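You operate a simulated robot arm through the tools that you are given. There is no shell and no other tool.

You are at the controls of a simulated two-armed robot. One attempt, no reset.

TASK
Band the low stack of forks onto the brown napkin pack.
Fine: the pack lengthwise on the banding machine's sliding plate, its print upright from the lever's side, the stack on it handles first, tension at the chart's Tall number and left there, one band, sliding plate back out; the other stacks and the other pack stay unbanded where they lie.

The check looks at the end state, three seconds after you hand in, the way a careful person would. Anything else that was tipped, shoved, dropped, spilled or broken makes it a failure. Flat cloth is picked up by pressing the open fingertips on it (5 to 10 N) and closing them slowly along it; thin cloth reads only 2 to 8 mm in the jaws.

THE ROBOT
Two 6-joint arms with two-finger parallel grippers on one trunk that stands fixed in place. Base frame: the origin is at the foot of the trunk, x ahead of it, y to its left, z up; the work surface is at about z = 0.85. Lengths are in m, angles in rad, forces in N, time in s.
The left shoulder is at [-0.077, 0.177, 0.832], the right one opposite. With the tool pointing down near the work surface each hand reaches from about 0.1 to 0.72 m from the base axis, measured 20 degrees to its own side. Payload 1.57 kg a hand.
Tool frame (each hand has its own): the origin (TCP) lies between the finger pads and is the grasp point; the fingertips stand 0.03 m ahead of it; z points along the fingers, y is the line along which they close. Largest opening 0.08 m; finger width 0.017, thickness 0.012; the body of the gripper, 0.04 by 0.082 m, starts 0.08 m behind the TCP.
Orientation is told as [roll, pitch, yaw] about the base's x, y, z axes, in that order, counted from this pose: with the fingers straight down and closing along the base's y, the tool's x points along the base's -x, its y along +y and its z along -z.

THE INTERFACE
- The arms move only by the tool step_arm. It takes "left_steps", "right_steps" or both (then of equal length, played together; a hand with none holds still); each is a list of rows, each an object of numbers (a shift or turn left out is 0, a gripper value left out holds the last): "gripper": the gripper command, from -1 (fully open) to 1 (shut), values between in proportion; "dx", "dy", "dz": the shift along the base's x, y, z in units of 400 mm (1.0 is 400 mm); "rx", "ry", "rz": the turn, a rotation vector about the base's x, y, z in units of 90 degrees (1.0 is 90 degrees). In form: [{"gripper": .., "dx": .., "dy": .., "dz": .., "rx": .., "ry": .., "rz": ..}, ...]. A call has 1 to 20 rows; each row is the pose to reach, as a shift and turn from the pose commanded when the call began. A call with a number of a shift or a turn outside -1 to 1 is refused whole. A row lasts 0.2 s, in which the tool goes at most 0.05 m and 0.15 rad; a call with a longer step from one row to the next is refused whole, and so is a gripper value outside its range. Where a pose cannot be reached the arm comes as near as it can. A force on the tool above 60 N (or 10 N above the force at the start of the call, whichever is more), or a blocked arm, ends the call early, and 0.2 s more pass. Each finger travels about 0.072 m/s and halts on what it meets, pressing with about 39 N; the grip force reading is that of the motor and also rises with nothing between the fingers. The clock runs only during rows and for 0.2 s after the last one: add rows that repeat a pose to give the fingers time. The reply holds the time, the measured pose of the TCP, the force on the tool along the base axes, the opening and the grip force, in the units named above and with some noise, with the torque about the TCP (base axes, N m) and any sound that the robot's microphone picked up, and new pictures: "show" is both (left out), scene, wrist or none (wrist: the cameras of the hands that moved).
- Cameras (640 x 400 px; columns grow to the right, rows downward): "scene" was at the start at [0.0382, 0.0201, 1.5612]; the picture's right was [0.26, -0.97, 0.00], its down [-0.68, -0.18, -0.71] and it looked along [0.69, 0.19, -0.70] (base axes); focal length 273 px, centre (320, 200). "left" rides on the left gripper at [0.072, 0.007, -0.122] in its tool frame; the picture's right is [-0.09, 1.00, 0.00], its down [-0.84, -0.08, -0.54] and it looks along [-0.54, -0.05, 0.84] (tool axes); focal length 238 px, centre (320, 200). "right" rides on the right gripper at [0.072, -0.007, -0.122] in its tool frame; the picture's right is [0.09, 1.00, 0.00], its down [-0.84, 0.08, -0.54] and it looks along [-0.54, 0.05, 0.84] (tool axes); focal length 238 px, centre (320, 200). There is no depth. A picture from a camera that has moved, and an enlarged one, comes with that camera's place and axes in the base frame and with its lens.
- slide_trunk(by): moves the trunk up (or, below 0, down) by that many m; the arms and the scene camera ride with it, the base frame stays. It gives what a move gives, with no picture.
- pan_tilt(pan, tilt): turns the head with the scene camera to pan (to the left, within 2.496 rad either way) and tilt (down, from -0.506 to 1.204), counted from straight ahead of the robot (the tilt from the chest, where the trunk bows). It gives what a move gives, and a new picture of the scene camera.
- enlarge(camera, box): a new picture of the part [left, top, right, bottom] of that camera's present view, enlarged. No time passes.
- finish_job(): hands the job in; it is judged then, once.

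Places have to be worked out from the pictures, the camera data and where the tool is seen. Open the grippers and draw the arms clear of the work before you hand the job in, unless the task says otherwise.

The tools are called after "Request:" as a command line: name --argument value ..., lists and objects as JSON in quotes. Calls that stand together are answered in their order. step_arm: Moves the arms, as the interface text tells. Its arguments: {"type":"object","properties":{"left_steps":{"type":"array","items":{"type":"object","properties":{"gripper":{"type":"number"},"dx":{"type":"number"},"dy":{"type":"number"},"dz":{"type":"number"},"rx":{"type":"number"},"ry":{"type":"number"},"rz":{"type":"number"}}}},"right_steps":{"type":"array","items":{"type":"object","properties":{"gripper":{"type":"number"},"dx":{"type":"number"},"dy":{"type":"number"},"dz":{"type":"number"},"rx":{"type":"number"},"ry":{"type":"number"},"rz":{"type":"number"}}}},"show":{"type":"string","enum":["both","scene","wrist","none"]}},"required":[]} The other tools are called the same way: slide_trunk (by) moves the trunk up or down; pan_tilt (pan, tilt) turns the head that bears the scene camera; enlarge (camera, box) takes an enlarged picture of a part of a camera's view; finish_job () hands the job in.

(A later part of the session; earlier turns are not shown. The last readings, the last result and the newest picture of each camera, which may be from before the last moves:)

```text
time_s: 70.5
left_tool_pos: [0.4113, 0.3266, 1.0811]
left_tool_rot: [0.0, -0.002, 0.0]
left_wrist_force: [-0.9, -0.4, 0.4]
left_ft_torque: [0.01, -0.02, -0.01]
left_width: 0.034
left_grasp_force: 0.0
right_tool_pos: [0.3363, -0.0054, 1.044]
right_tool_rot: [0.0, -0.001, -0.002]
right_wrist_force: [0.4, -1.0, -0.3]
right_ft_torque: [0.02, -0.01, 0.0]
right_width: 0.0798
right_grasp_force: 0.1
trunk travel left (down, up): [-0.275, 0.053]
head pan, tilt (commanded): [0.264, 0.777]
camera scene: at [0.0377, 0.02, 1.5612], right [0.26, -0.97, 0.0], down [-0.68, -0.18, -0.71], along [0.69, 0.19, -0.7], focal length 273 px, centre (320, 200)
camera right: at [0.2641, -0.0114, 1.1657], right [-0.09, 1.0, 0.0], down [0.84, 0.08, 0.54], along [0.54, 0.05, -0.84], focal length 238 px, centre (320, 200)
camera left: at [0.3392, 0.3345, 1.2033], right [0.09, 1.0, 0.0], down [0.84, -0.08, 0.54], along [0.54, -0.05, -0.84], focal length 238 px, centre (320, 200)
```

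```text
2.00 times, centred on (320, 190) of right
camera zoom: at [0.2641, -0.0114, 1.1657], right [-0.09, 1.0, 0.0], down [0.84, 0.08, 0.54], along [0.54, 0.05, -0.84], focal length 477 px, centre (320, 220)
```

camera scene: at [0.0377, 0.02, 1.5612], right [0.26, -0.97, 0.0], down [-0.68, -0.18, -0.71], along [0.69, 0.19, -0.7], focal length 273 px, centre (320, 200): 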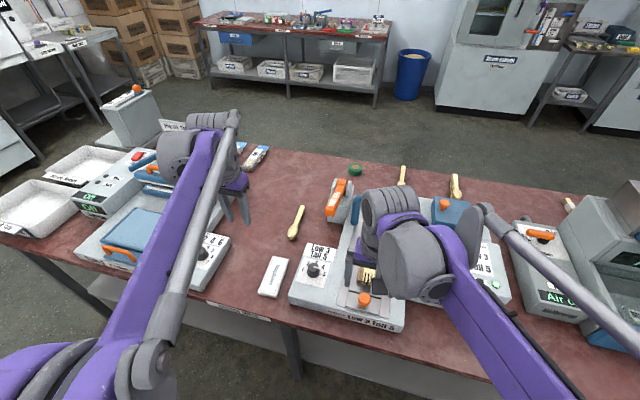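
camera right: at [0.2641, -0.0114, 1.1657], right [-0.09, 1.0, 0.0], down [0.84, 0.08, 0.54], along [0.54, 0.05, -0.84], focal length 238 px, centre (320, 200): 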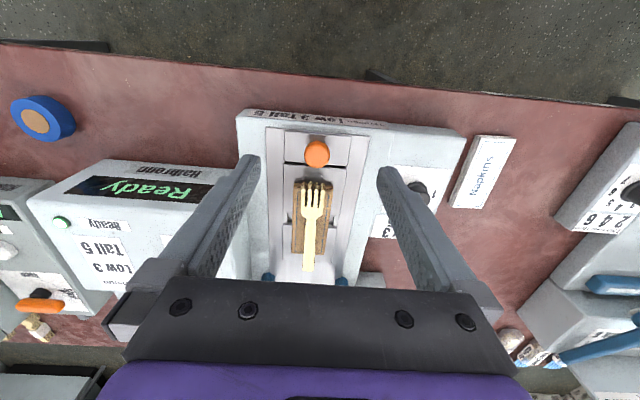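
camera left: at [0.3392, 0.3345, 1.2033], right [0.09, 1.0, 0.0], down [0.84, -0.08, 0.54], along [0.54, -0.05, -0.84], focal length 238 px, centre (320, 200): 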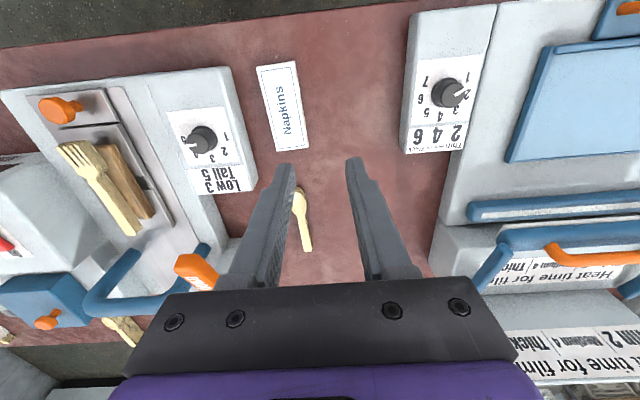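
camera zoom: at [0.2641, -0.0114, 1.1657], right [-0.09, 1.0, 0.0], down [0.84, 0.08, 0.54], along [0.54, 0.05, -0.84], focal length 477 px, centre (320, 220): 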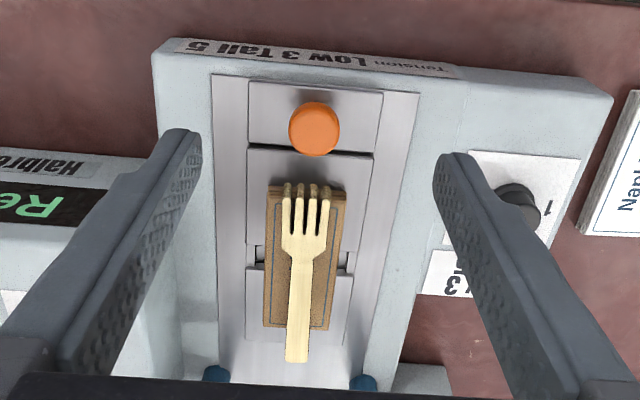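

The knob is at (0.377, −0.005), matching my estimate. I narrow the right gripper to about 55 mm and lower around the knob.

Request:
step_arm --right_steps '[{"dx": 0.05, "gripper": -0.375}, {"dx": 0.102, "dz": -0.08}, {"dx": 0.102, "dz": -0.18}, {"dx": 0.102, "dz": -0.27}, {"dx": 0.102, "dz": -0.33}, {"dx": 0.102, "dz": -0.36}, {"dx": 0.102, "dz": -0.3675}, {"dx": 0.102, "dz": -0.3675}]' --show "both"

Request:
enlarge --camera "right" --box '[220, 90, 420, 290]'

Request:
enlarge --camera "scene" --box '[320, 230, 430, 330]'

```text
time_s: 72.3
left_tool_pos: [0.411, 0.3266, 1.0807]
left_tool_rot: [0.0, 0.0, -0.001]
left_wrist_force: [-0.4, 0.0, 0.2]
left_ft_torque: [-0.02, 0.0, -0.03]
left_width: 0.034
left_grasp_force: 0.0
right_tool_pos: [0.376, -0.0053, 0.8975]
right_tool_rot: [0.0, 0.001, 0.0]
right_wrist_force: [0.2, 0.0, 0.9]
right_ft_torque: [-0.02, 0.01, -0.02]
right_width: 0.055
right_grasp_force: 0.0
trunk travel left (down, up): [-0.275, 0.053]
head pan, tilt (commanded): [0.264, 0.777]
camera scene: at [0.0382, 0.0201, 1.5612], right [0.26, -0.97, 0.0], down [-0.68, -0.18, -0.71], along [0.69, 0.19, -0.7], focal length 273 px, centre (320, 200)
camera right: at [0.3034, -0.0119, 1.0181], right [-0.09, 1.0, 0.0], down [0.84, 0.08, 0.54], along [0.54, 0.05, -0.84], focal length 238 px, centre (320, 200)
```

scene: 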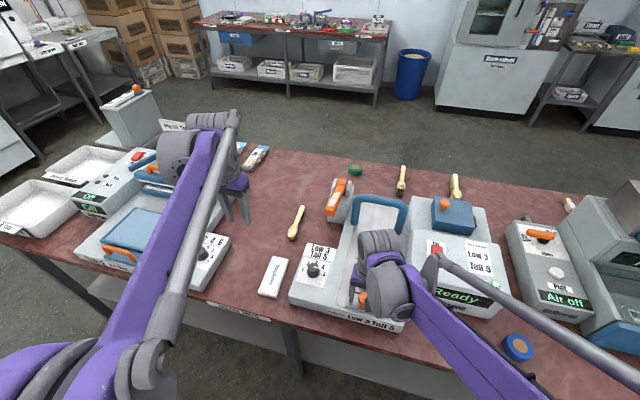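
right: 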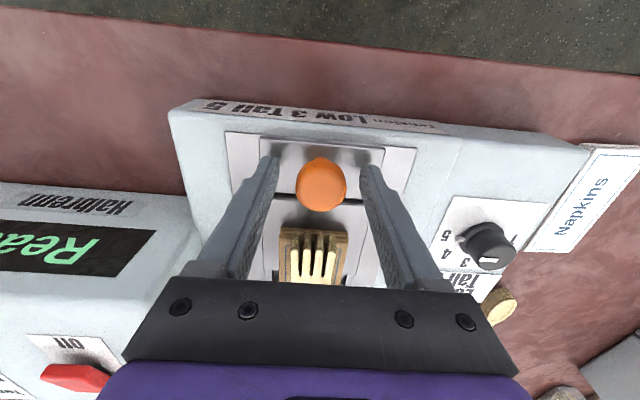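

```text
2.00 times, centred on (320, 190) of right
camera zoom: at [0.3034, -0.0119, 1.0181], right [-0.09, 1.0, 0.0], down [0.84, 0.08, 0.54], along [0.54, 0.05, -0.84], focal length 477 px, centre (320, 220)
```

zoom: 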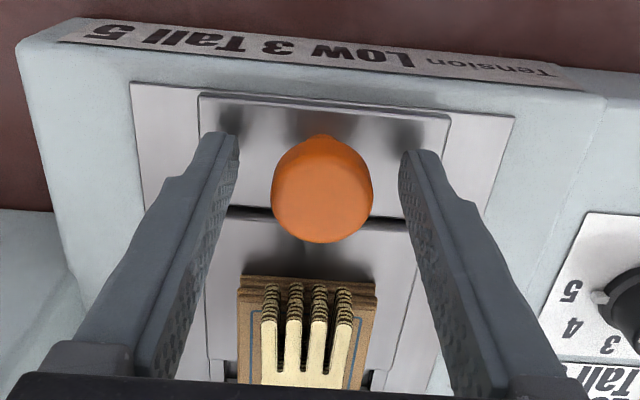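

```text
4.00 times, centred on (375, 280) of scene
camera zoom: at [0.0382, 0.0201, 1.5612], right [0.26, -0.97, 0.0], down [-0.68, -0.18, -0.71], along [0.69, 0.19, -0.7], focal length 1090 px, centre (100, -120)
```

zoom: 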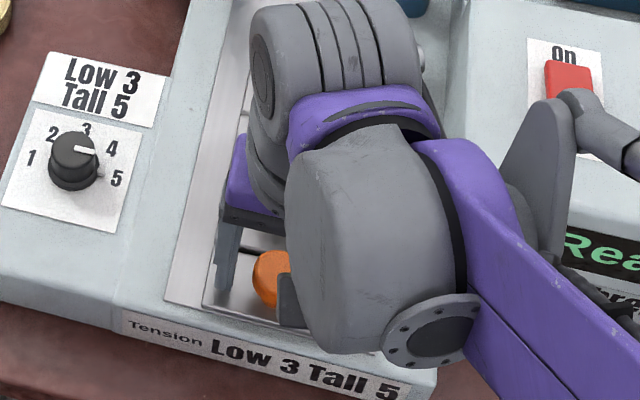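

The knob is centred between the fingers; forks and pack are clear of the hand. I close on the knob.

Request:
step_arm --right_steps '[{"gripper": -0.1}, {"gripper": 0.1}, {"gripper": 0.3}, {"gripper": 0.3}]' --show "wrist"

```text
time_s: 73.3
left_tool_pos: [0.4116, 0.3259, 1.0802]
left_tool_rot: [0.001, -0.002, 0.001]
left_wrist_force: [0.7, -0.4, 0.6]
left_ft_torque: [-0.01, 0.01, -0.01]
left_width: 0.034
left_grasp_force: 0.0
right_tool_pos: [0.3759, -0.0051, 0.8965]
right_tool_rot: [0.0, 0.0, -0.001]
right_wrist_force: [0.0, 4.1, -0.5]
right_ft_torque: [0.13, 0.01, 0.01]
right_width: 0.0315
right_grasp_force: 40.3
trunk travel left (down, up): [-0.275, 0.053]
head pan, tilt (commanded): [0.264, 0.777]
camera right: at [0.3034, -0.0112, 1.0182], right [-0.09, 1.0, 0.0], down [0.84, 0.08, 0.54], along [0.54, 0.05, -0.84], focal length 238 px, centre (320, 200)
```

right: 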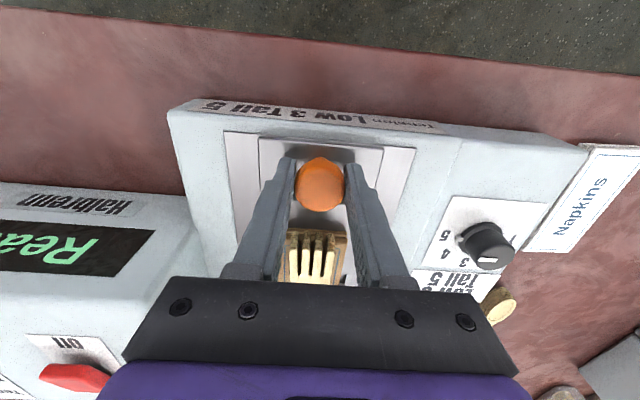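

Knob gripped at 31.5 mm. I push the plate in slowly along +x, first 6 cm, then check.

Request:
step_arm --right_steps '[{"dx": 0.01}, {"dx": 0.025}, {"dx": 0.04}, {"dx": 0.055}, {"dx": 0.07}, {"dx": 0.085}, {"dx": 0.1}, {"dx": 0.115}, {"dx": 0.13}, {"dx": 0.145}, {"dx": 0.155}, {"dx": 0.155}]' --show "both"

Request:
enlarge --camera "scene" --box '[310, 165, 450, 325]'

Request:
enlarge --camera "left" --box '[0, 60, 260, 330]'

```text
time_s: 75.9
left_tool_pos: [0.4127, 0.3277, 1.0797]
left_tool_rot: [0.0, 0.0, -0.001]
left_wrist_force: [-0.2, -0.5, -0.2]
left_ft_torque: [0.01, 0.01, 0.02]
left_width: 0.0338
left_grasp_force: 0.0
right_tool_pos: [0.4402, -0.0056, 0.8979]
right_tool_rot: [0.0, 0.0, 0.0]
right_wrist_force: [-0.1, 7.1, -11.2]
right_ft_torque: [0.14, 0.52, 0.03]
right_width: 0.0313
right_grasp_force: 40.7
trunk travel left (down, up): [-0.275, 0.053]
head pan, tilt (commanded): [0.264, 0.777]
camera scene: at [0.039, 0.021, 1.5612], right [0.26, -0.97, 0.0], down [-0.68, -0.18, -0.71], along [0.69, 0.19, -0.7], focal length 273 px, centre (320, 200)
camera right: at [0.3672, -0.0111, 1.0184], right [-0.09, 1.0, 0.0], down [0.84, 0.08, 0.54], along [0.54, 0.05, -0.84], focal length 238 px, centre (320, 200)
```

scene: 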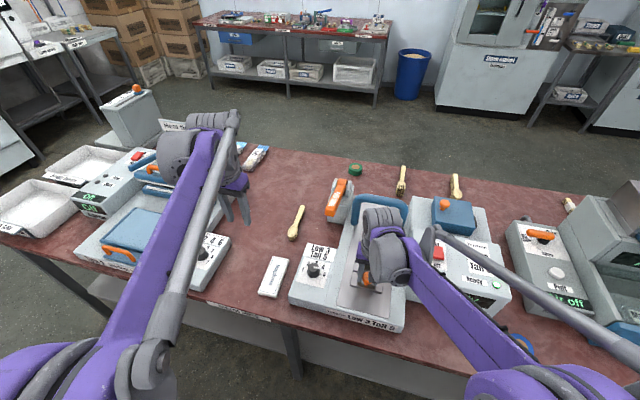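
right: 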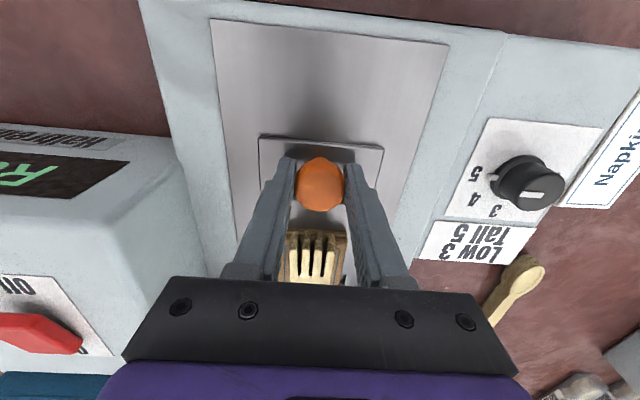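

```text
2.50 times, centred on (380, 245) of scene
camera zoom: at [0.039, 0.021, 1.5612], right [0.26, -0.97, 0.0], down [-0.68, -0.18, -0.71], along [0.69, 0.19, -0.7], focal length 682 px, centre (170, 88)
```

zoom: 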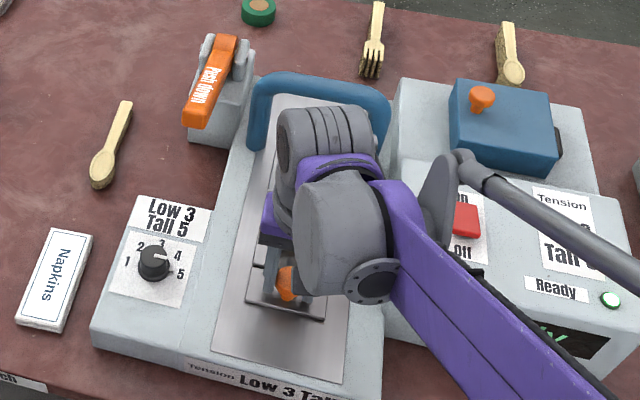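

```text
1.48 times, centred on (130, 195) of left
camera zoom: at [0.3403, 0.3353, 1.2029], right [0.09, 1.0, 0.0], down [0.84, -0.08, 0.54], along [0.54, -0.05, -0.84], focal length 353 px, centre (602, 207)
```

zoom: 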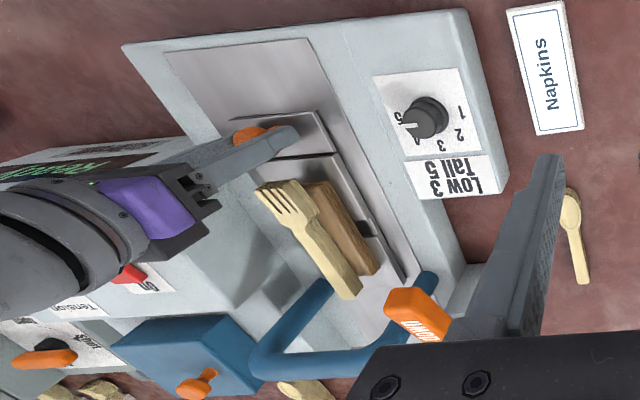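

The plate slides smoothly and the stack rides along, seen well from the left camera. I continue 5 cm more.

Request:
step_arm --right_steps '[{"dx": 0.01}, {"dx": 0.025}, {"dx": 0.04}, {"dx": 0.055}, {"dx": 0.07}, {"dx": 0.085}, {"dx": 0.1}, {"dx": 0.115}, {"dx": 0.125}, {"dx": 0.125}]' --show "scene"

Request:
enlarge --camera "left" --box '[0, 60, 260, 330]'

Request:
enlarge --camera "scene" --box '[310, 165, 450, 325]'

```text
time_s: 78.1
left_tool_pos: [0.4118, 0.3275, 1.0809]
left_tool_rot: [-0.001, -0.003, -0.001]
left_wrist_force: [-0.8, -0.2, -0.3]
left_ft_torque: [0.01, 0.01, 0.0]
left_width: 0.0339
left_grasp_force: 0.1
right_tool_pos: [0.4883, -0.0038, 0.8966]
right_tool_rot: [-0.001, -0.002, 0.0]
right_wrist_force: [0.4, 3.1, 11.7]
right_ft_torque: [0.08, 0.6, -0.03]
right_width: 0.031
right_grasp_force: 39.8
trunk travel left (down, up): [-0.275, 0.053]
head pan, tilt (commanded): [0.264, 0.777]
camera scene: at [0.0374, 0.0206, 1.5614], right [0.26, -0.97, 0.0], down [-0.68, -0.18, -0.71], along [0.69, 0.19, -0.7], focal length 273 px, centre (320, 200)
```

scene: 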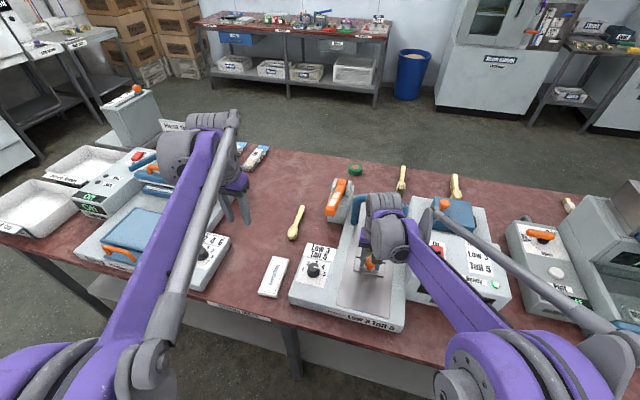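

```text
1.48 times, centred on (130, 195) of left
camera zoom: at [0.3391, 0.3349, 1.2034], right [0.09, 1.0, 0.0], down [0.84, -0.08, 0.54], along [0.54, -0.05, -0.84], focal length 353 px, centre (602, 207)
```

zoom: 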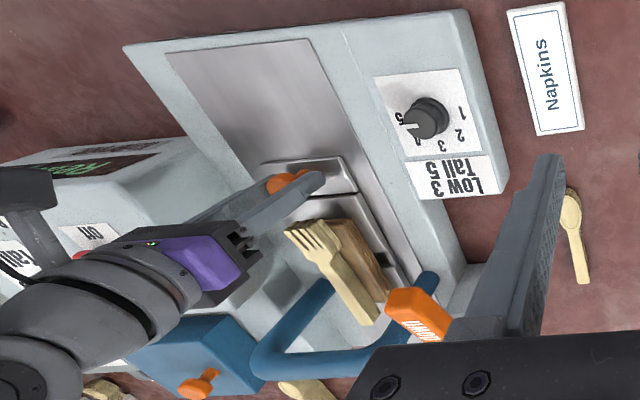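

```text
2.50 times, centred on (380, 245) of scene
camera zoom: at [0.0374, 0.0206, 1.5614], right [0.26, -0.97, 0.0], down [-0.68, -0.18, -0.71], along [0.69, 0.19, -0.7], focal length 682 px, centre (170, 88)
```

zoom: 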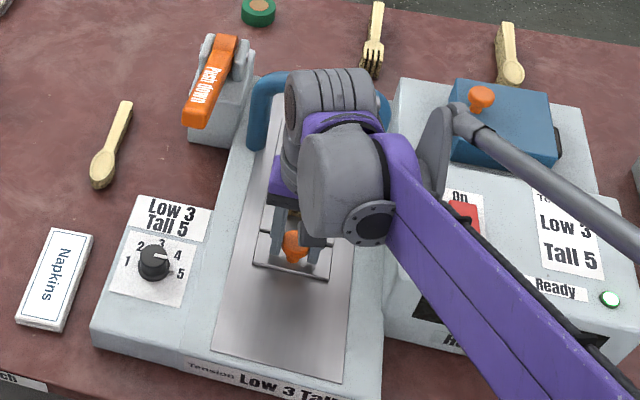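

Travel is 11 cm so far with little resistance. I continue in 4 mm rows, watching force.

Request:
step_arm --right_steps '[{"dx": 0.01}, {"dx": 0.02}, {"dx": 0.03}, {"dx": 0.04}, {"dx": 0.05}, {"dx": 0.05}]' --show "scene"

Request:
enlarge --camera "left" --box '[0, 60, 260, 330]'

```text
time_s: 79.5
left_tool_pos: [0.4105, 0.3282, 1.0802]
left_tool_rot: [0.001, -0.001, 0.0]
left_wrist_force: [0.4, -0.4, 0.5]
left_ft_torque: [0.01, 0.01, 0.03]
left_width: 0.0341
left_grasp_force: 0.1
right_tool_pos: [0.5077, -0.0048, 0.8959]
right_tool_rot: [0.001, -0.001, 0.001]
right_wrist_force: [-0.1, 6.0, 5.7]
right_ft_torque: [0.15, 0.21, 0.02]
right_width: 0.0312
right_grasp_force: 40.2
trunk travel left (down, up): [-0.275, 0.053]
head pan, tilt (commanded): [0.264, 0.777]
camera scene: at [0.0378, 0.0209, 1.5613], right [0.26, -0.97, 0.0], down [-0.68, -0.18, -0.71], along [0.69, 0.19, -0.7], focal length 273 px, centre (320, 200)
```

scene: 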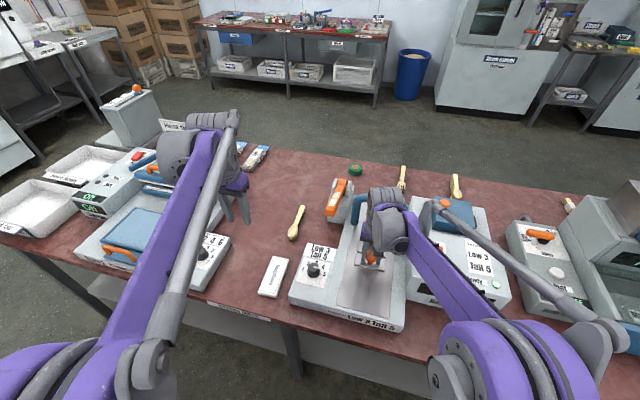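

```text
1.48 times, centred on (130, 195) of left
camera zoom: at [0.3393, 0.3352, 1.2032], right [0.09, 1.0, 0.0], down [0.84, -0.08, 0.54], along [0.54, -0.05, -0.84], focal length 353 px, centre (602, 207)
```

zoom: 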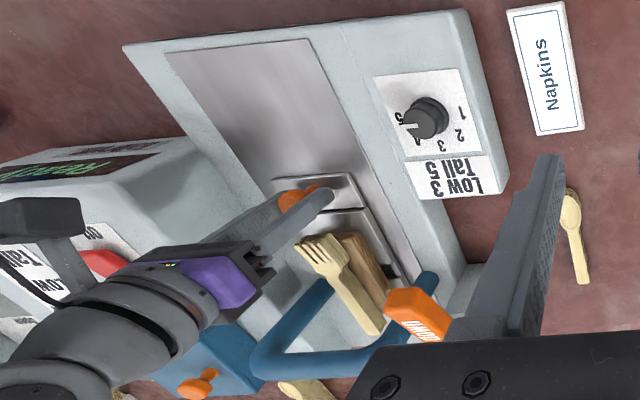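

Now at 0.508 (slot ≈ 0.63), still free. I keep pushing in 4 mm rows toward the stop.

Request:
step_arm --right_steps '[{"dx": 0.01}, {"dx": 0.02}, {"dx": 0.03}, {"dx": 0.04}, {"dx": 0.04}]' --show "none"

Request:
enlarge --camera "left" --box '[0, 60, 260, 330]'

```text
time_s: 80.7
left_tool_pos: [0.4108, 0.3274, 1.0807]
left_tool_rot: [0.0, -0.001, 0.0]
left_wrist_force: [-0.4, -0.3, 0.9]
left_ft_torque: [0.0, -0.03, 0.03]
left_width: 0.034
left_grasp_force: 0.2
right_tool_pos: [0.5241, -0.0051, 0.8968]
right_tool_rot: [0.001, -0.002, 0.0]
right_wrist_force: [-0.5, 10.0, 2.5]
right_ft_torque: [0.16, -0.07, 0.08]
right_width: 0.0314
right_grasp_force: 40.1
trunk travel left (down, up): [-0.275, 0.053]
head pan, tilt (commanded): [0.264, 0.777]
```

```text
1.48 times, centred on (130, 195) of left
camera zoom: at [0.3393, 0.3356, 1.203], right [0.09, 1.0, 0.0], down [0.84, -0.08, 0.54], along [0.54, -0.05, -0.84], focal length 353 px, centre (602, 207)
```

zoom: 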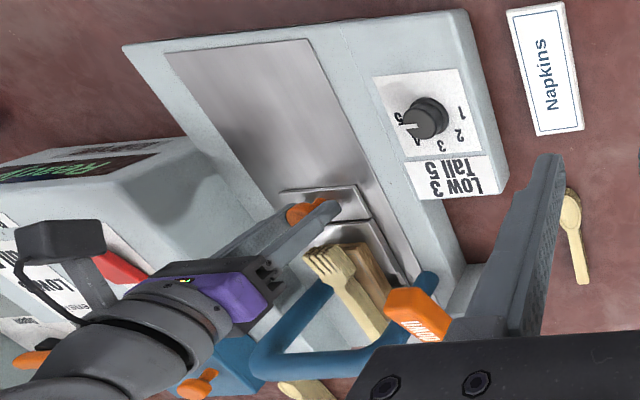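

Still free at 0.524 (slot ≈ 0.646). The arch bar centre triangulates to x≈0.667, so I continue in small rows.

Request:
step_arm --right_steps '[{"dx": 0.008}, {"dx": 0.016}, {"dx": 0.024}, {"dx": 0.032}, {"dx": 0.032}]' --show "none"

Request:
enlarge --camera "left" --box '[0, 60, 260, 330]'

```text
time_s: 81.9
left_tool_pos: [0.4105, 0.3266, 1.0812]
left_tool_rot: [0.0, -0.004, 0.001]
left_wrist_force: [0.8, -0.1, -0.8]
left_ft_torque: [0.01, 0.02, 0.0]
left_width: 0.0341
left_grasp_force: 0.0
right_tool_pos: [0.5356, -0.0061, 0.8966]
right_tool_rot: [0.0, 0.002, -0.002]
right_wrist_force: [-13.4, 6.5, -7.1]
right_ft_torque: [-0.02, 0.34, -0.03]
right_width: 0.0313
right_grasp_force: 39.2
trunk travel left (down, up): [-0.275, 0.053]
head pan, tilt (commanded): [0.264, 0.777]
```

```text
1.48 times, centred on (130, 195) of left
camera zoom: at [0.3386, 0.3352, 1.2031], right [0.09, 1.0, 0.0], down [0.84, -0.08, 0.54], along [0.54, -0.05, -0.84], focal length 353 px, centre (602, 207)
```

zoom: 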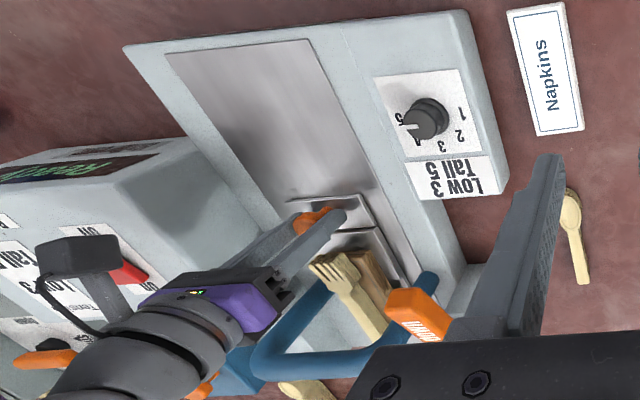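

Force rises to −13 N at 0.536, slot ≈ 0.658 under the arch: likely the end stop. I press a further 2 mm to confirm.

Request:
step_arm --right_steps '[{"dx": 0.003}, {"dx": 0.005}, {"dx": 0.005}]' --show "scene"

Request:
enlarge --camera "scene" --box '[310, 165, 510, 325]'

```text
time_s: 82.7
left_tool_pos: [0.4104, 0.3266, 1.0808]
left_tool_rot: [-0.001, -0.003, 0.001]
left_wrist_force: [0.3, 0.3, 0.2]
left_ft_torque: [0.02, -0.01, 0.01]
left_width: 0.034
left_grasp_force: 0.1
right_tool_pos: [0.5366, -0.005, 0.8977]
right_tool_rot: [-0.002, 0.002, 0.0]
right_wrist_force: [-29.2, 2.1, -16.1]
right_ft_torque: [0.02, 0.51, 0.01]
right_width: 0.0316
right_grasp_force: 40.6
trunk travel left (down, up): [-0.275, 0.053]
head pan, tilt (commanded): [0.264, 0.777]
camera scene: at [0.0356, 0.0205, 1.5612], right [0.26, -0.97, 0.0], down [-0.68, -0.18, -0.71], along [0.69, 0.19, -0.7], focal length 273 px, centre (320, 200)
```

scene: 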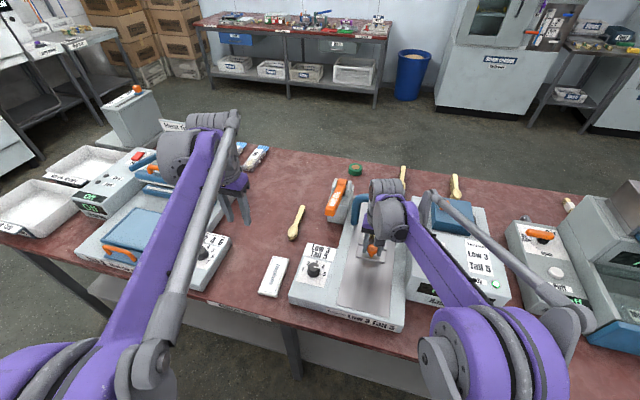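

```text
2.50 times, centred on (410, 245) of scene
camera zoom: at [0.0356, 0.0205, 1.5612], right [0.26, -0.97, 0.0], down [-0.68, -0.18, -0.71], along [0.69, 0.19, -0.7], focal length 682 px, centre (95, 88)
```

zoom: 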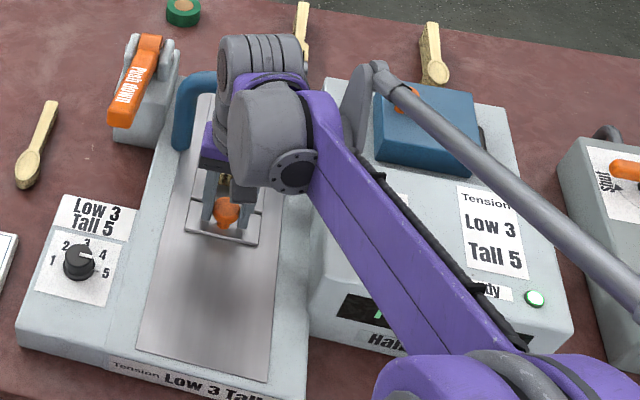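

The stop is confirmed at 29 N. I ease back about 1 mm, release the knob, lift and retract the right hand to its parking spot.

Request:
step_arm --right_steps '[{"dx": -0.004}, {"dx": -0.004, "gripper": 0.0}, {"dx": -0.004, "gripper": -0.3}, {"dx": -0.004, "gripper": -0.375}, {"dx": -0.004, "dz": 0.04}, {"dx": -0.004, "dz": 0.12}, {"dx": -0.004, "dz": 0.22}, {"dx": -0.08, "dz": 0.3}, {"dx": -0.18, "dz": 0.36}, {"dx": -0.28, "dz": 0.4}, {"dx": -0.38, "dz": 0.44}, {"dx": -0.48, "dz": 0.47}, {"dx": -0.58, "dz": 0.47}, {"dx": -0.65, "dy": -0.07, "dz": 0.47}, {"dx": -0.68, "dy": -0.18, "dz": 0.47}, {"dx": -0.7, "dy": -0.29, "dz": 0.47}, {"dx": -0.72, "dy": -0.4, "dz": 0.47}, {"dx": -0.72, "dy": -0.51, "dz": 0.47}, {"dx": -0.72, "dy": -0.6, "dz": 0.47}, {"dx": -0.72, "dy": -0.6, "dz": 0.47}]' --show "both"

Request:
enlarge --camera "scene" --box '[310, 165, 510, 325]'

Request:
enlarge --camera "left" --box '[0, 60, 260, 330]'

```text
time_s: 86.9
left_tool_pos: [0.4124, 0.3265, 1.08]
left_tool_rot: [0.0, -0.001, -0.001]
left_wrist_force: [-0.8, -0.2, 0.5]
left_ft_torque: [0.01, -0.01, -0.03]
left_width: 0.0337
left_grasp_force: 0.0
right_tool_pos: [0.2527, -0.2449, 1.086]
right_tool_rot: [0.0, 0.0, 0.0]
right_wrist_force: [-0.1, 0.4, -0.1]
right_ft_torque: [-0.01, 0.03, -0.01]
right_width: 0.055
right_grasp_force: 0.1
trunk travel left (down, up): [-0.275, 0.053]
head pan, tilt (commanded): [0.264, 0.777]
camera scene: at [0.0382, 0.0203, 1.5612], right [0.26, -0.97, 0.0], down [-0.68, -0.18, -0.71], along [0.69, 0.19, -0.7], focal length 273 px, centre (320, 200)
camera right: at [0.1803, -0.251, 1.208], right [-0.09, 1.0, 0.0], down [0.84, 0.08, 0.54], along [0.54, 0.05, -0.84], focal length 238 px, centre (320, 200)
```

scene: 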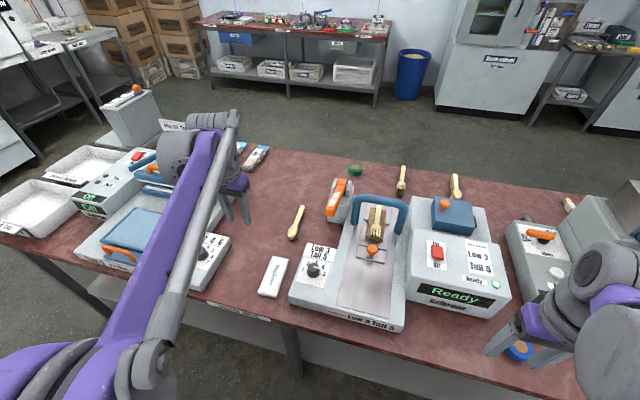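
right: 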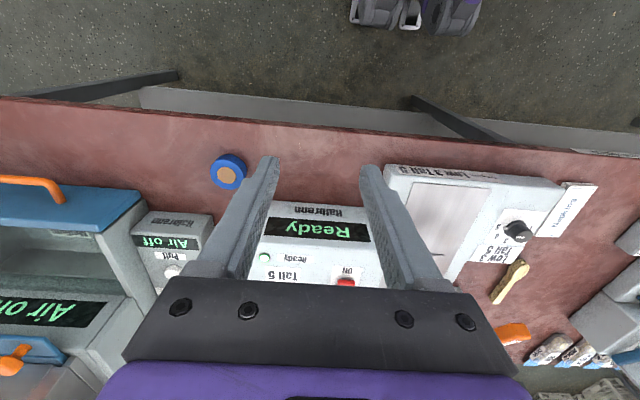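

```text
2.50 times, centred on (410, 245) of scene
camera zoom: at [0.0382, 0.0203, 1.5612], right [0.26, -0.97, 0.0], down [-0.68, -0.18, -0.71], along [0.69, 0.19, -0.7], focal length 682 px, centre (95, 88)
```

zoom: 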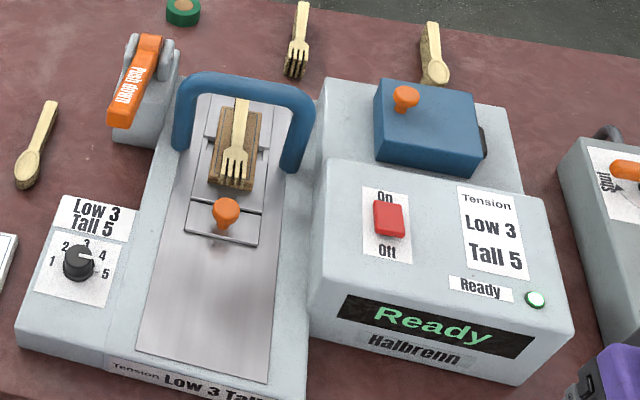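

```text
1.48 times, centred on (130, 195) of left
camera zoom: at [0.3396, 0.3348, 1.2032], right [0.09, 1.0, 0.0], down [0.84, -0.08, 0.54], along [0.54, -0.05, -0.84], focal length 353 px, centre (602, 207)
```

zoom: 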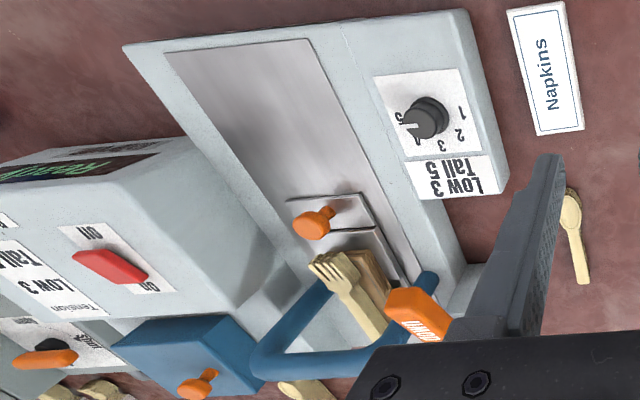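

The plate is fully in with the bundle under the arch, dial on 5, display "Ready". I zoom on the lever to place the press accurately.

Request:
enlarge --camera "left" --box '[150, 230, 240, 300]'

Request:
enlarge --camera "scene" --box '[315, 165, 385, 225]'

Request:
enlarge --camera "right" --box '[470, 300, 560, 360]'

```text
5.71 times, centred on (195, 265) of left
camera zoom: at [0.3396, 0.3348, 1.2032], right [0.09, 1.0, 0.0], down [0.84, -0.08, 0.54], along [0.54, -0.05, -0.84], focal length 1362 px, centre (1034, -171)
```

zoom: 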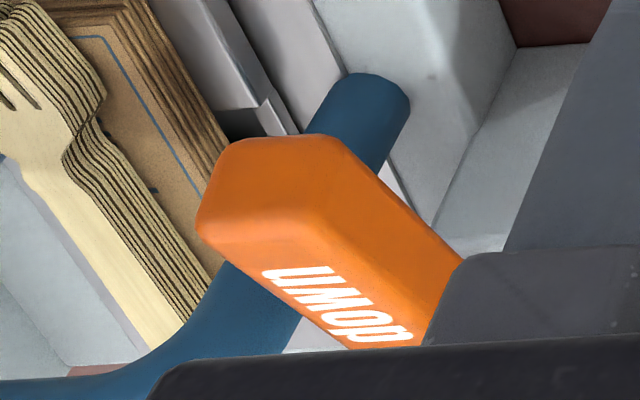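

```text
6.67 times, centred on (350, 195) of scene
camera zoom: at [0.0382, 0.0203, 1.5612], right [0.26, -0.97, 0.0], down [-0.68, -0.18, -0.71], along [0.69, 0.19, -0.7], focal length 1817 px, centre (120, 233)
```

zoom: 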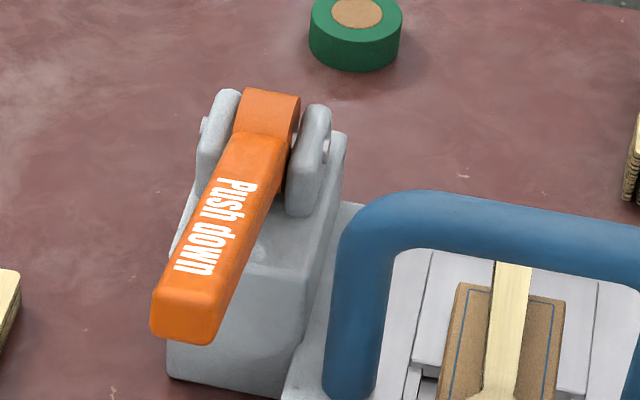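

```text
6.67 times, centred on (515, 330) of right
camera zoom: at [0.1803, -0.251, 1.208], right [-0.09, 1.0, 0.0], down [0.84, 0.08, 0.54], along [0.54, 0.05, -0.84], focal length 1589 px, centre (-980, -667)
```

zoom: 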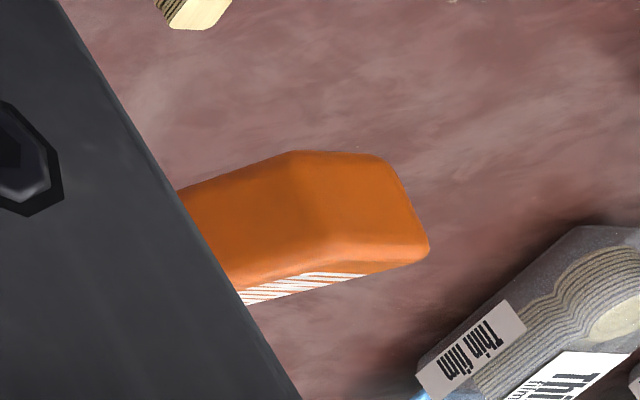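

Lever's top near edge is at (0.573, 0.134, 0.988). I close the left fingers and move them above the lever end at about (0.587, 0.134).

Request:
step_arm --left_steps '[{"dx": 0.07, "dy": -0.08, "gripper": 0.5}, {"dx": 0.14, "dy": -0.16, "gripper": 1}, {"dx": 0.21, "dy": -0.24}, {"dx": 0.28, "dy": -0.32}, {"dx": 0.35, "dy": -0.4}, {"dx": 0.4, "dy": -0.46, "dz": -0.03}, {"dx": 0.437, "dy": -0.481, "dz": -0.08}, {"dx": 0.437, "dy": -0.481, "dz": -0.08}]' --show "both"

Request:
enlarge --camera "scene" --box '[300, 150, 440, 270]'

Request:
enlarge --camera "left" --box '[220, 100, 420, 290]'

```text
time_s: 88.7
left_tool_pos: [0.5868, 0.1372, 1.0468]
left_tool_rot: [0.001, -0.001, 0.0]
left_wrist_force: [-0.3, -1.1, -0.2]
left_ft_torque: [0.03, -0.03, -0.05]
left_width: 0.0001
left_grasp_force: 21.6
right_tool_pos: [0.2529, -0.2446, 1.087]
right_tool_rot: [-0.001, 0.001, -0.001]
right_wrist_force: [-0.2, 0.4, 0.3]
right_ft_torque: [0.0, 0.0, -0.02]
right_width: 0.0552
right_grasp_force: 0.1
trunk travel left (down, up): [-0.275, 0.053]
head pan, tilt (commanded): [0.264, 0.777]
camera scene: at [0.0378, 0.0201, 1.5612], right [0.26, -0.97, 0.0], down [-0.68, -0.18, -0.71], along [0.69, 0.19, -0.7], focal length 273 px, centre (320, 200)
camera left: at [0.5147, 0.1436, 1.1704], right [0.09, 1.0, 0.0], down [0.84, -0.08, 0.54], along [0.54, -0.05, -0.84], focal length 238 px, centre (320, 200)
```

scene: 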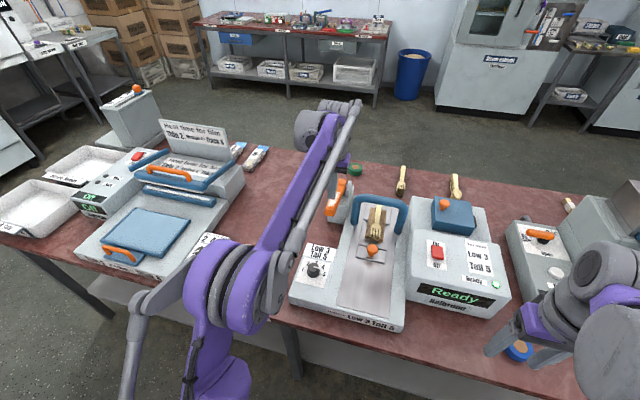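
left: 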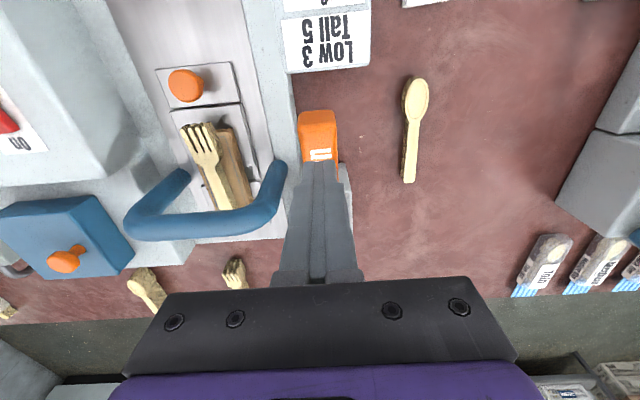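

```text
3.33 times, centred on (370, 210) of scene
camera zoom: at [0.0378, 0.0201, 1.5612], right [0.26, -0.97, 0.0], down [-0.68, -0.18, -0.71], along [0.69, 0.19, -0.7], focal length 909 px, centre (153, 167)
```

zoom: 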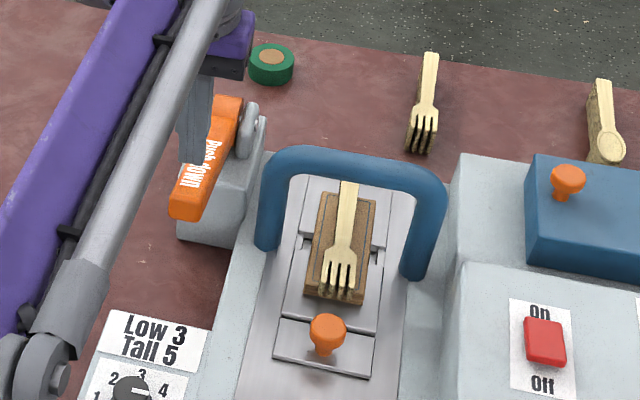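

```text
2.11 times, centred on (320, 195) of left
camera zoom: at [0.5147, 0.1436, 1.1704], right [0.09, 1.0, 0.0], down [0.84, -0.08, 0.54], along [0.54, -0.05, -0.84], focal length 502 px, centre (320, 210)
```

zoom: 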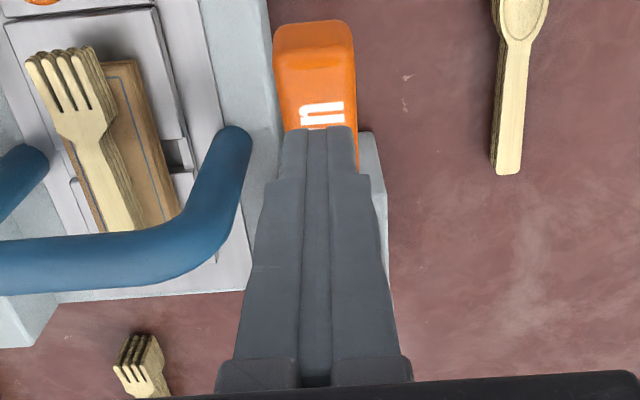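

Fingertips are right over the lever end. I press down slowly and watch force, sound and the display.

Request:
step_arm --left_steps '[{"dz": -0.03}, {"dz": -0.06}, {"dz": -0.075}, {"dz": -0.09}, {"dz": -0.105}, {"dz": -0.12}, {"dz": -0.12}]' --show "both"

Request:
enlarge --camera "scene" --box '[300, 150, 520, 320]'

```text
time_s: 90.3
left_tool_pos: [0.586, 0.1352, 0.9992]
left_tool_rot: [0.001, -0.002, 0.0]
left_wrist_force: [-1.1, 0.6, 3.9]
left_ft_torque: [0.04, 0.11, 0.0]
left_width: 0.0001
left_grasp_force: 21.5
right_tool_pos: [0.2526, -0.2447, 1.0859]
right_tool_rot: [0.0, -0.001, 0.0]
right_wrist_force: [0.1, -0.5, 0.5]
right_ft_torque: [0.0, -0.01, -0.04]
right_width: 0.0549
right_grasp_force: 0.0
trunk travel left (down, up): [-0.275, 0.053]
head pan, tilt (commanded): [0.264, 0.777]
camera scene: at [0.0376, 0.0201, 1.5613], right [0.26, -0.97, 0.0], down [-0.68, -0.18, -0.71], along [0.69, 0.19, -0.7], focal length 273 px, centre (320, 200)
camera left: at [0.5145, 0.1434, 1.1229], right [0.09, 1.0, 0.0], down [0.84, -0.08, 0.54], along [0.54, -0.05, -0.84], focal length 238 px, centre (320, 200)
```

scene: 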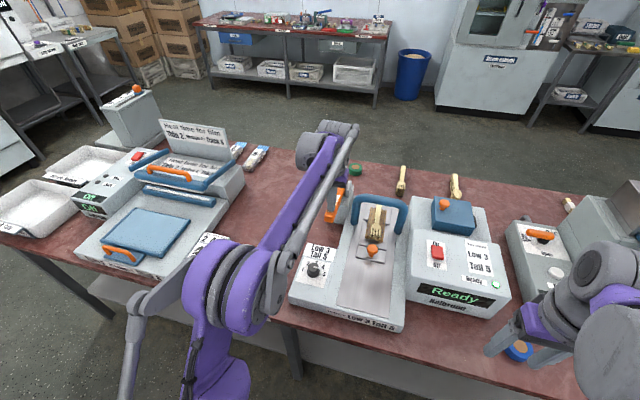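
left: 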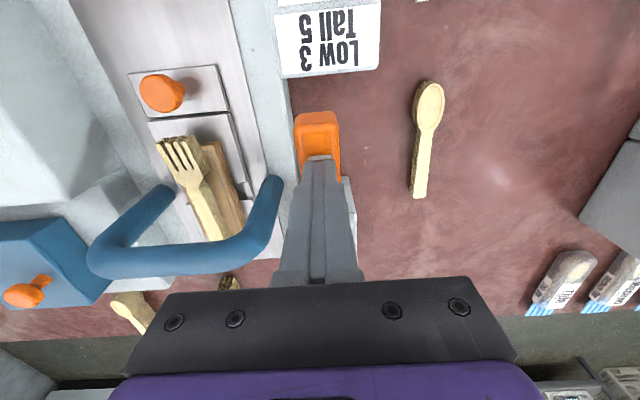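

```text
2.35 times, centred on (410, 235) of scene
camera zoom: at [0.0376, 0.0201, 1.5613], right [0.26, -0.97, 0.0], down [-0.68, -0.18, -0.71], along [0.69, 0.19, -0.7], focal length 642 px, centre (108, 118)
```

zoom: 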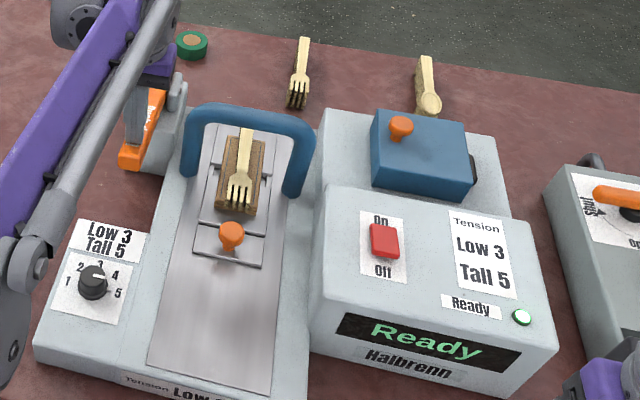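

The lever is moving with light (4 N) resistance. I continue pressing down.

Request:
step_arm --left_steps '[{"dz": -0.012}, {"dz": -0.024}, {"dz": -0.036}, {"dz": -0.048}, {"dz": -0.06}, {"dz": -0.072}, {"dz": -0.072}]' --show "both"

Request:
enlarge --camera "scene" --box '[300, 150, 520, 320]'

```text
time_s: 91.6
left_tool_pos: [0.5874, 0.1351, 0.9804]
left_tool_rot: [0.002, -0.012, 0.0]
left_wrist_force: [8.6, 0.1, 38.0]
left_ft_torque: [-0.02, 0.03, -0.06]
left_width: 0.0
left_grasp_force: 21.8
right_tool_pos: [0.2513, -0.2452, 1.0866]
right_tool_rot: [0.0, -0.002, 0.0]
right_wrist_force: [0.2, 0.1, 0.6]
right_ft_torque: [0.01, 0.0, 0.01]
right_width: 0.055
right_grasp_force: 0.2
trunk travel left (down, up): [-0.275, 0.053]
head pan, tilt (commanded): [0.264, 0.777]
stopped in row 6 (left hand): the force on the tool passed its limit at 69 N (the readings are from after the stop); the commanded pose is now the measured one
camera scene: at [0.0357, 0.0195, 1.5615], right [0.26, -0.97, 0.0], down [-0.68, -0.18, -0.71], along [0.69, 0.19, -0.7], focal length 273 px, centre (320, 200)
camera left: at [0.5142, 0.1429, 1.1017], right [0.09, 1.0, 0.0], down [0.83, -0.08, 0.55], along [0.55, -0.05, -0.83], focal length 238 px, centre (320, 200)
```

scene: 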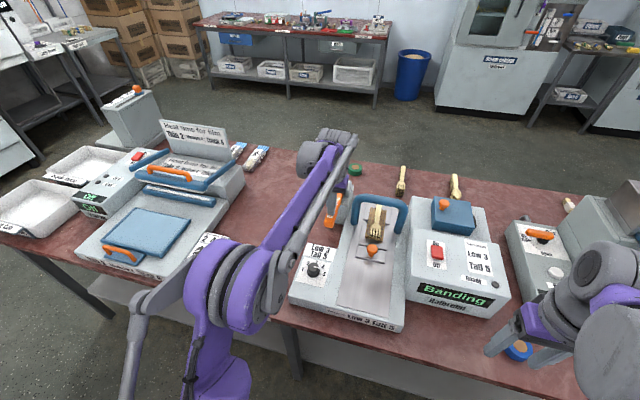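
left: 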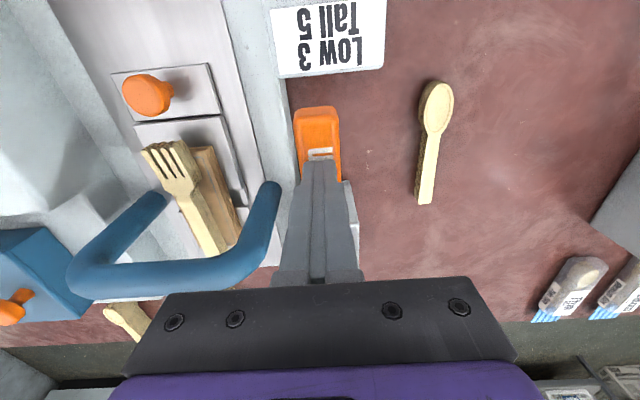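

```text
2.35 times, centred on (410, 235) of scene
camera zoom: at [0.0357, 0.0195, 1.5615], right [0.26, -0.97, 0.0], down [-0.68, -0.18, -0.71], along [0.69, 0.19, -0.7], focal length 642 px, centre (108, 118)
```

zoom: 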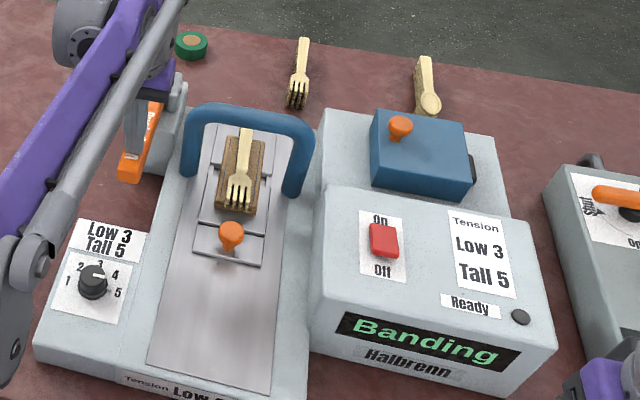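

The display now reads "Banding", so the cycle has started. I hold still briefly and check progress.

Request:
step_arm --left_steps '[{"dz": 0.0}, {"dz": 0.0}]' --show "scene"

Request:
enlarge --camera "scene" --box '[300, 150, 520, 320]'

```text
time_s: 92.2
left_tool_pos: [0.5877, 0.1359, 0.9793]
left_tool_rot: [0.003, -0.012, 0.0]
left_wrist_force: [17.0, -0.1, 58.3]
left_ft_torque: [-0.01, -0.08, -0.09]
left_width: 0.0001
left_grasp_force: 21.3
right_tool_pos: [0.2506, -0.246, 1.0884]
right_tool_rot: [-0.001, -0.004, 0.0]
right_wrist_force: [0.4, 1.0, -0.4]
right_ft_torque: [0.01, -0.03, 0.02]
right_width: 0.055
right_grasp_force: 0.0
trunk travel left (down, up): [-0.275, 0.053]
head pan, tilt (commanded): [0.264, 0.777]
camera scene: at [0.0351, 0.0189, 1.5616], right [0.26, -0.97, 0.0], down [-0.67, -0.18, -0.71], along [0.69, 0.19, -0.7], focal length 273 px, centre (320, 200)
```

scene: 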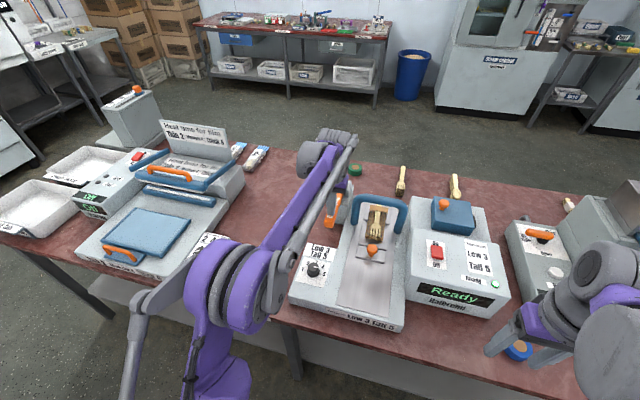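

```text
2.35 times, centred on (410, 235) of scene
camera zoom: at [0.0351, 0.0189, 1.5616], right [0.26, -0.97, 0.0], down [-0.67, -0.18, -0.71], along [0.69, 0.19, -0.7], focal length 642 px, centre (108, 118)
```

zoom: 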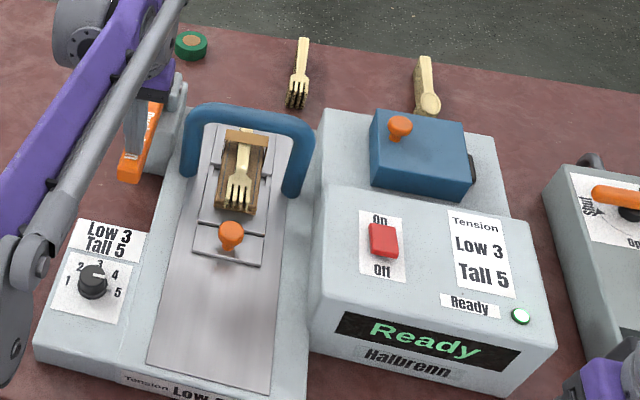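

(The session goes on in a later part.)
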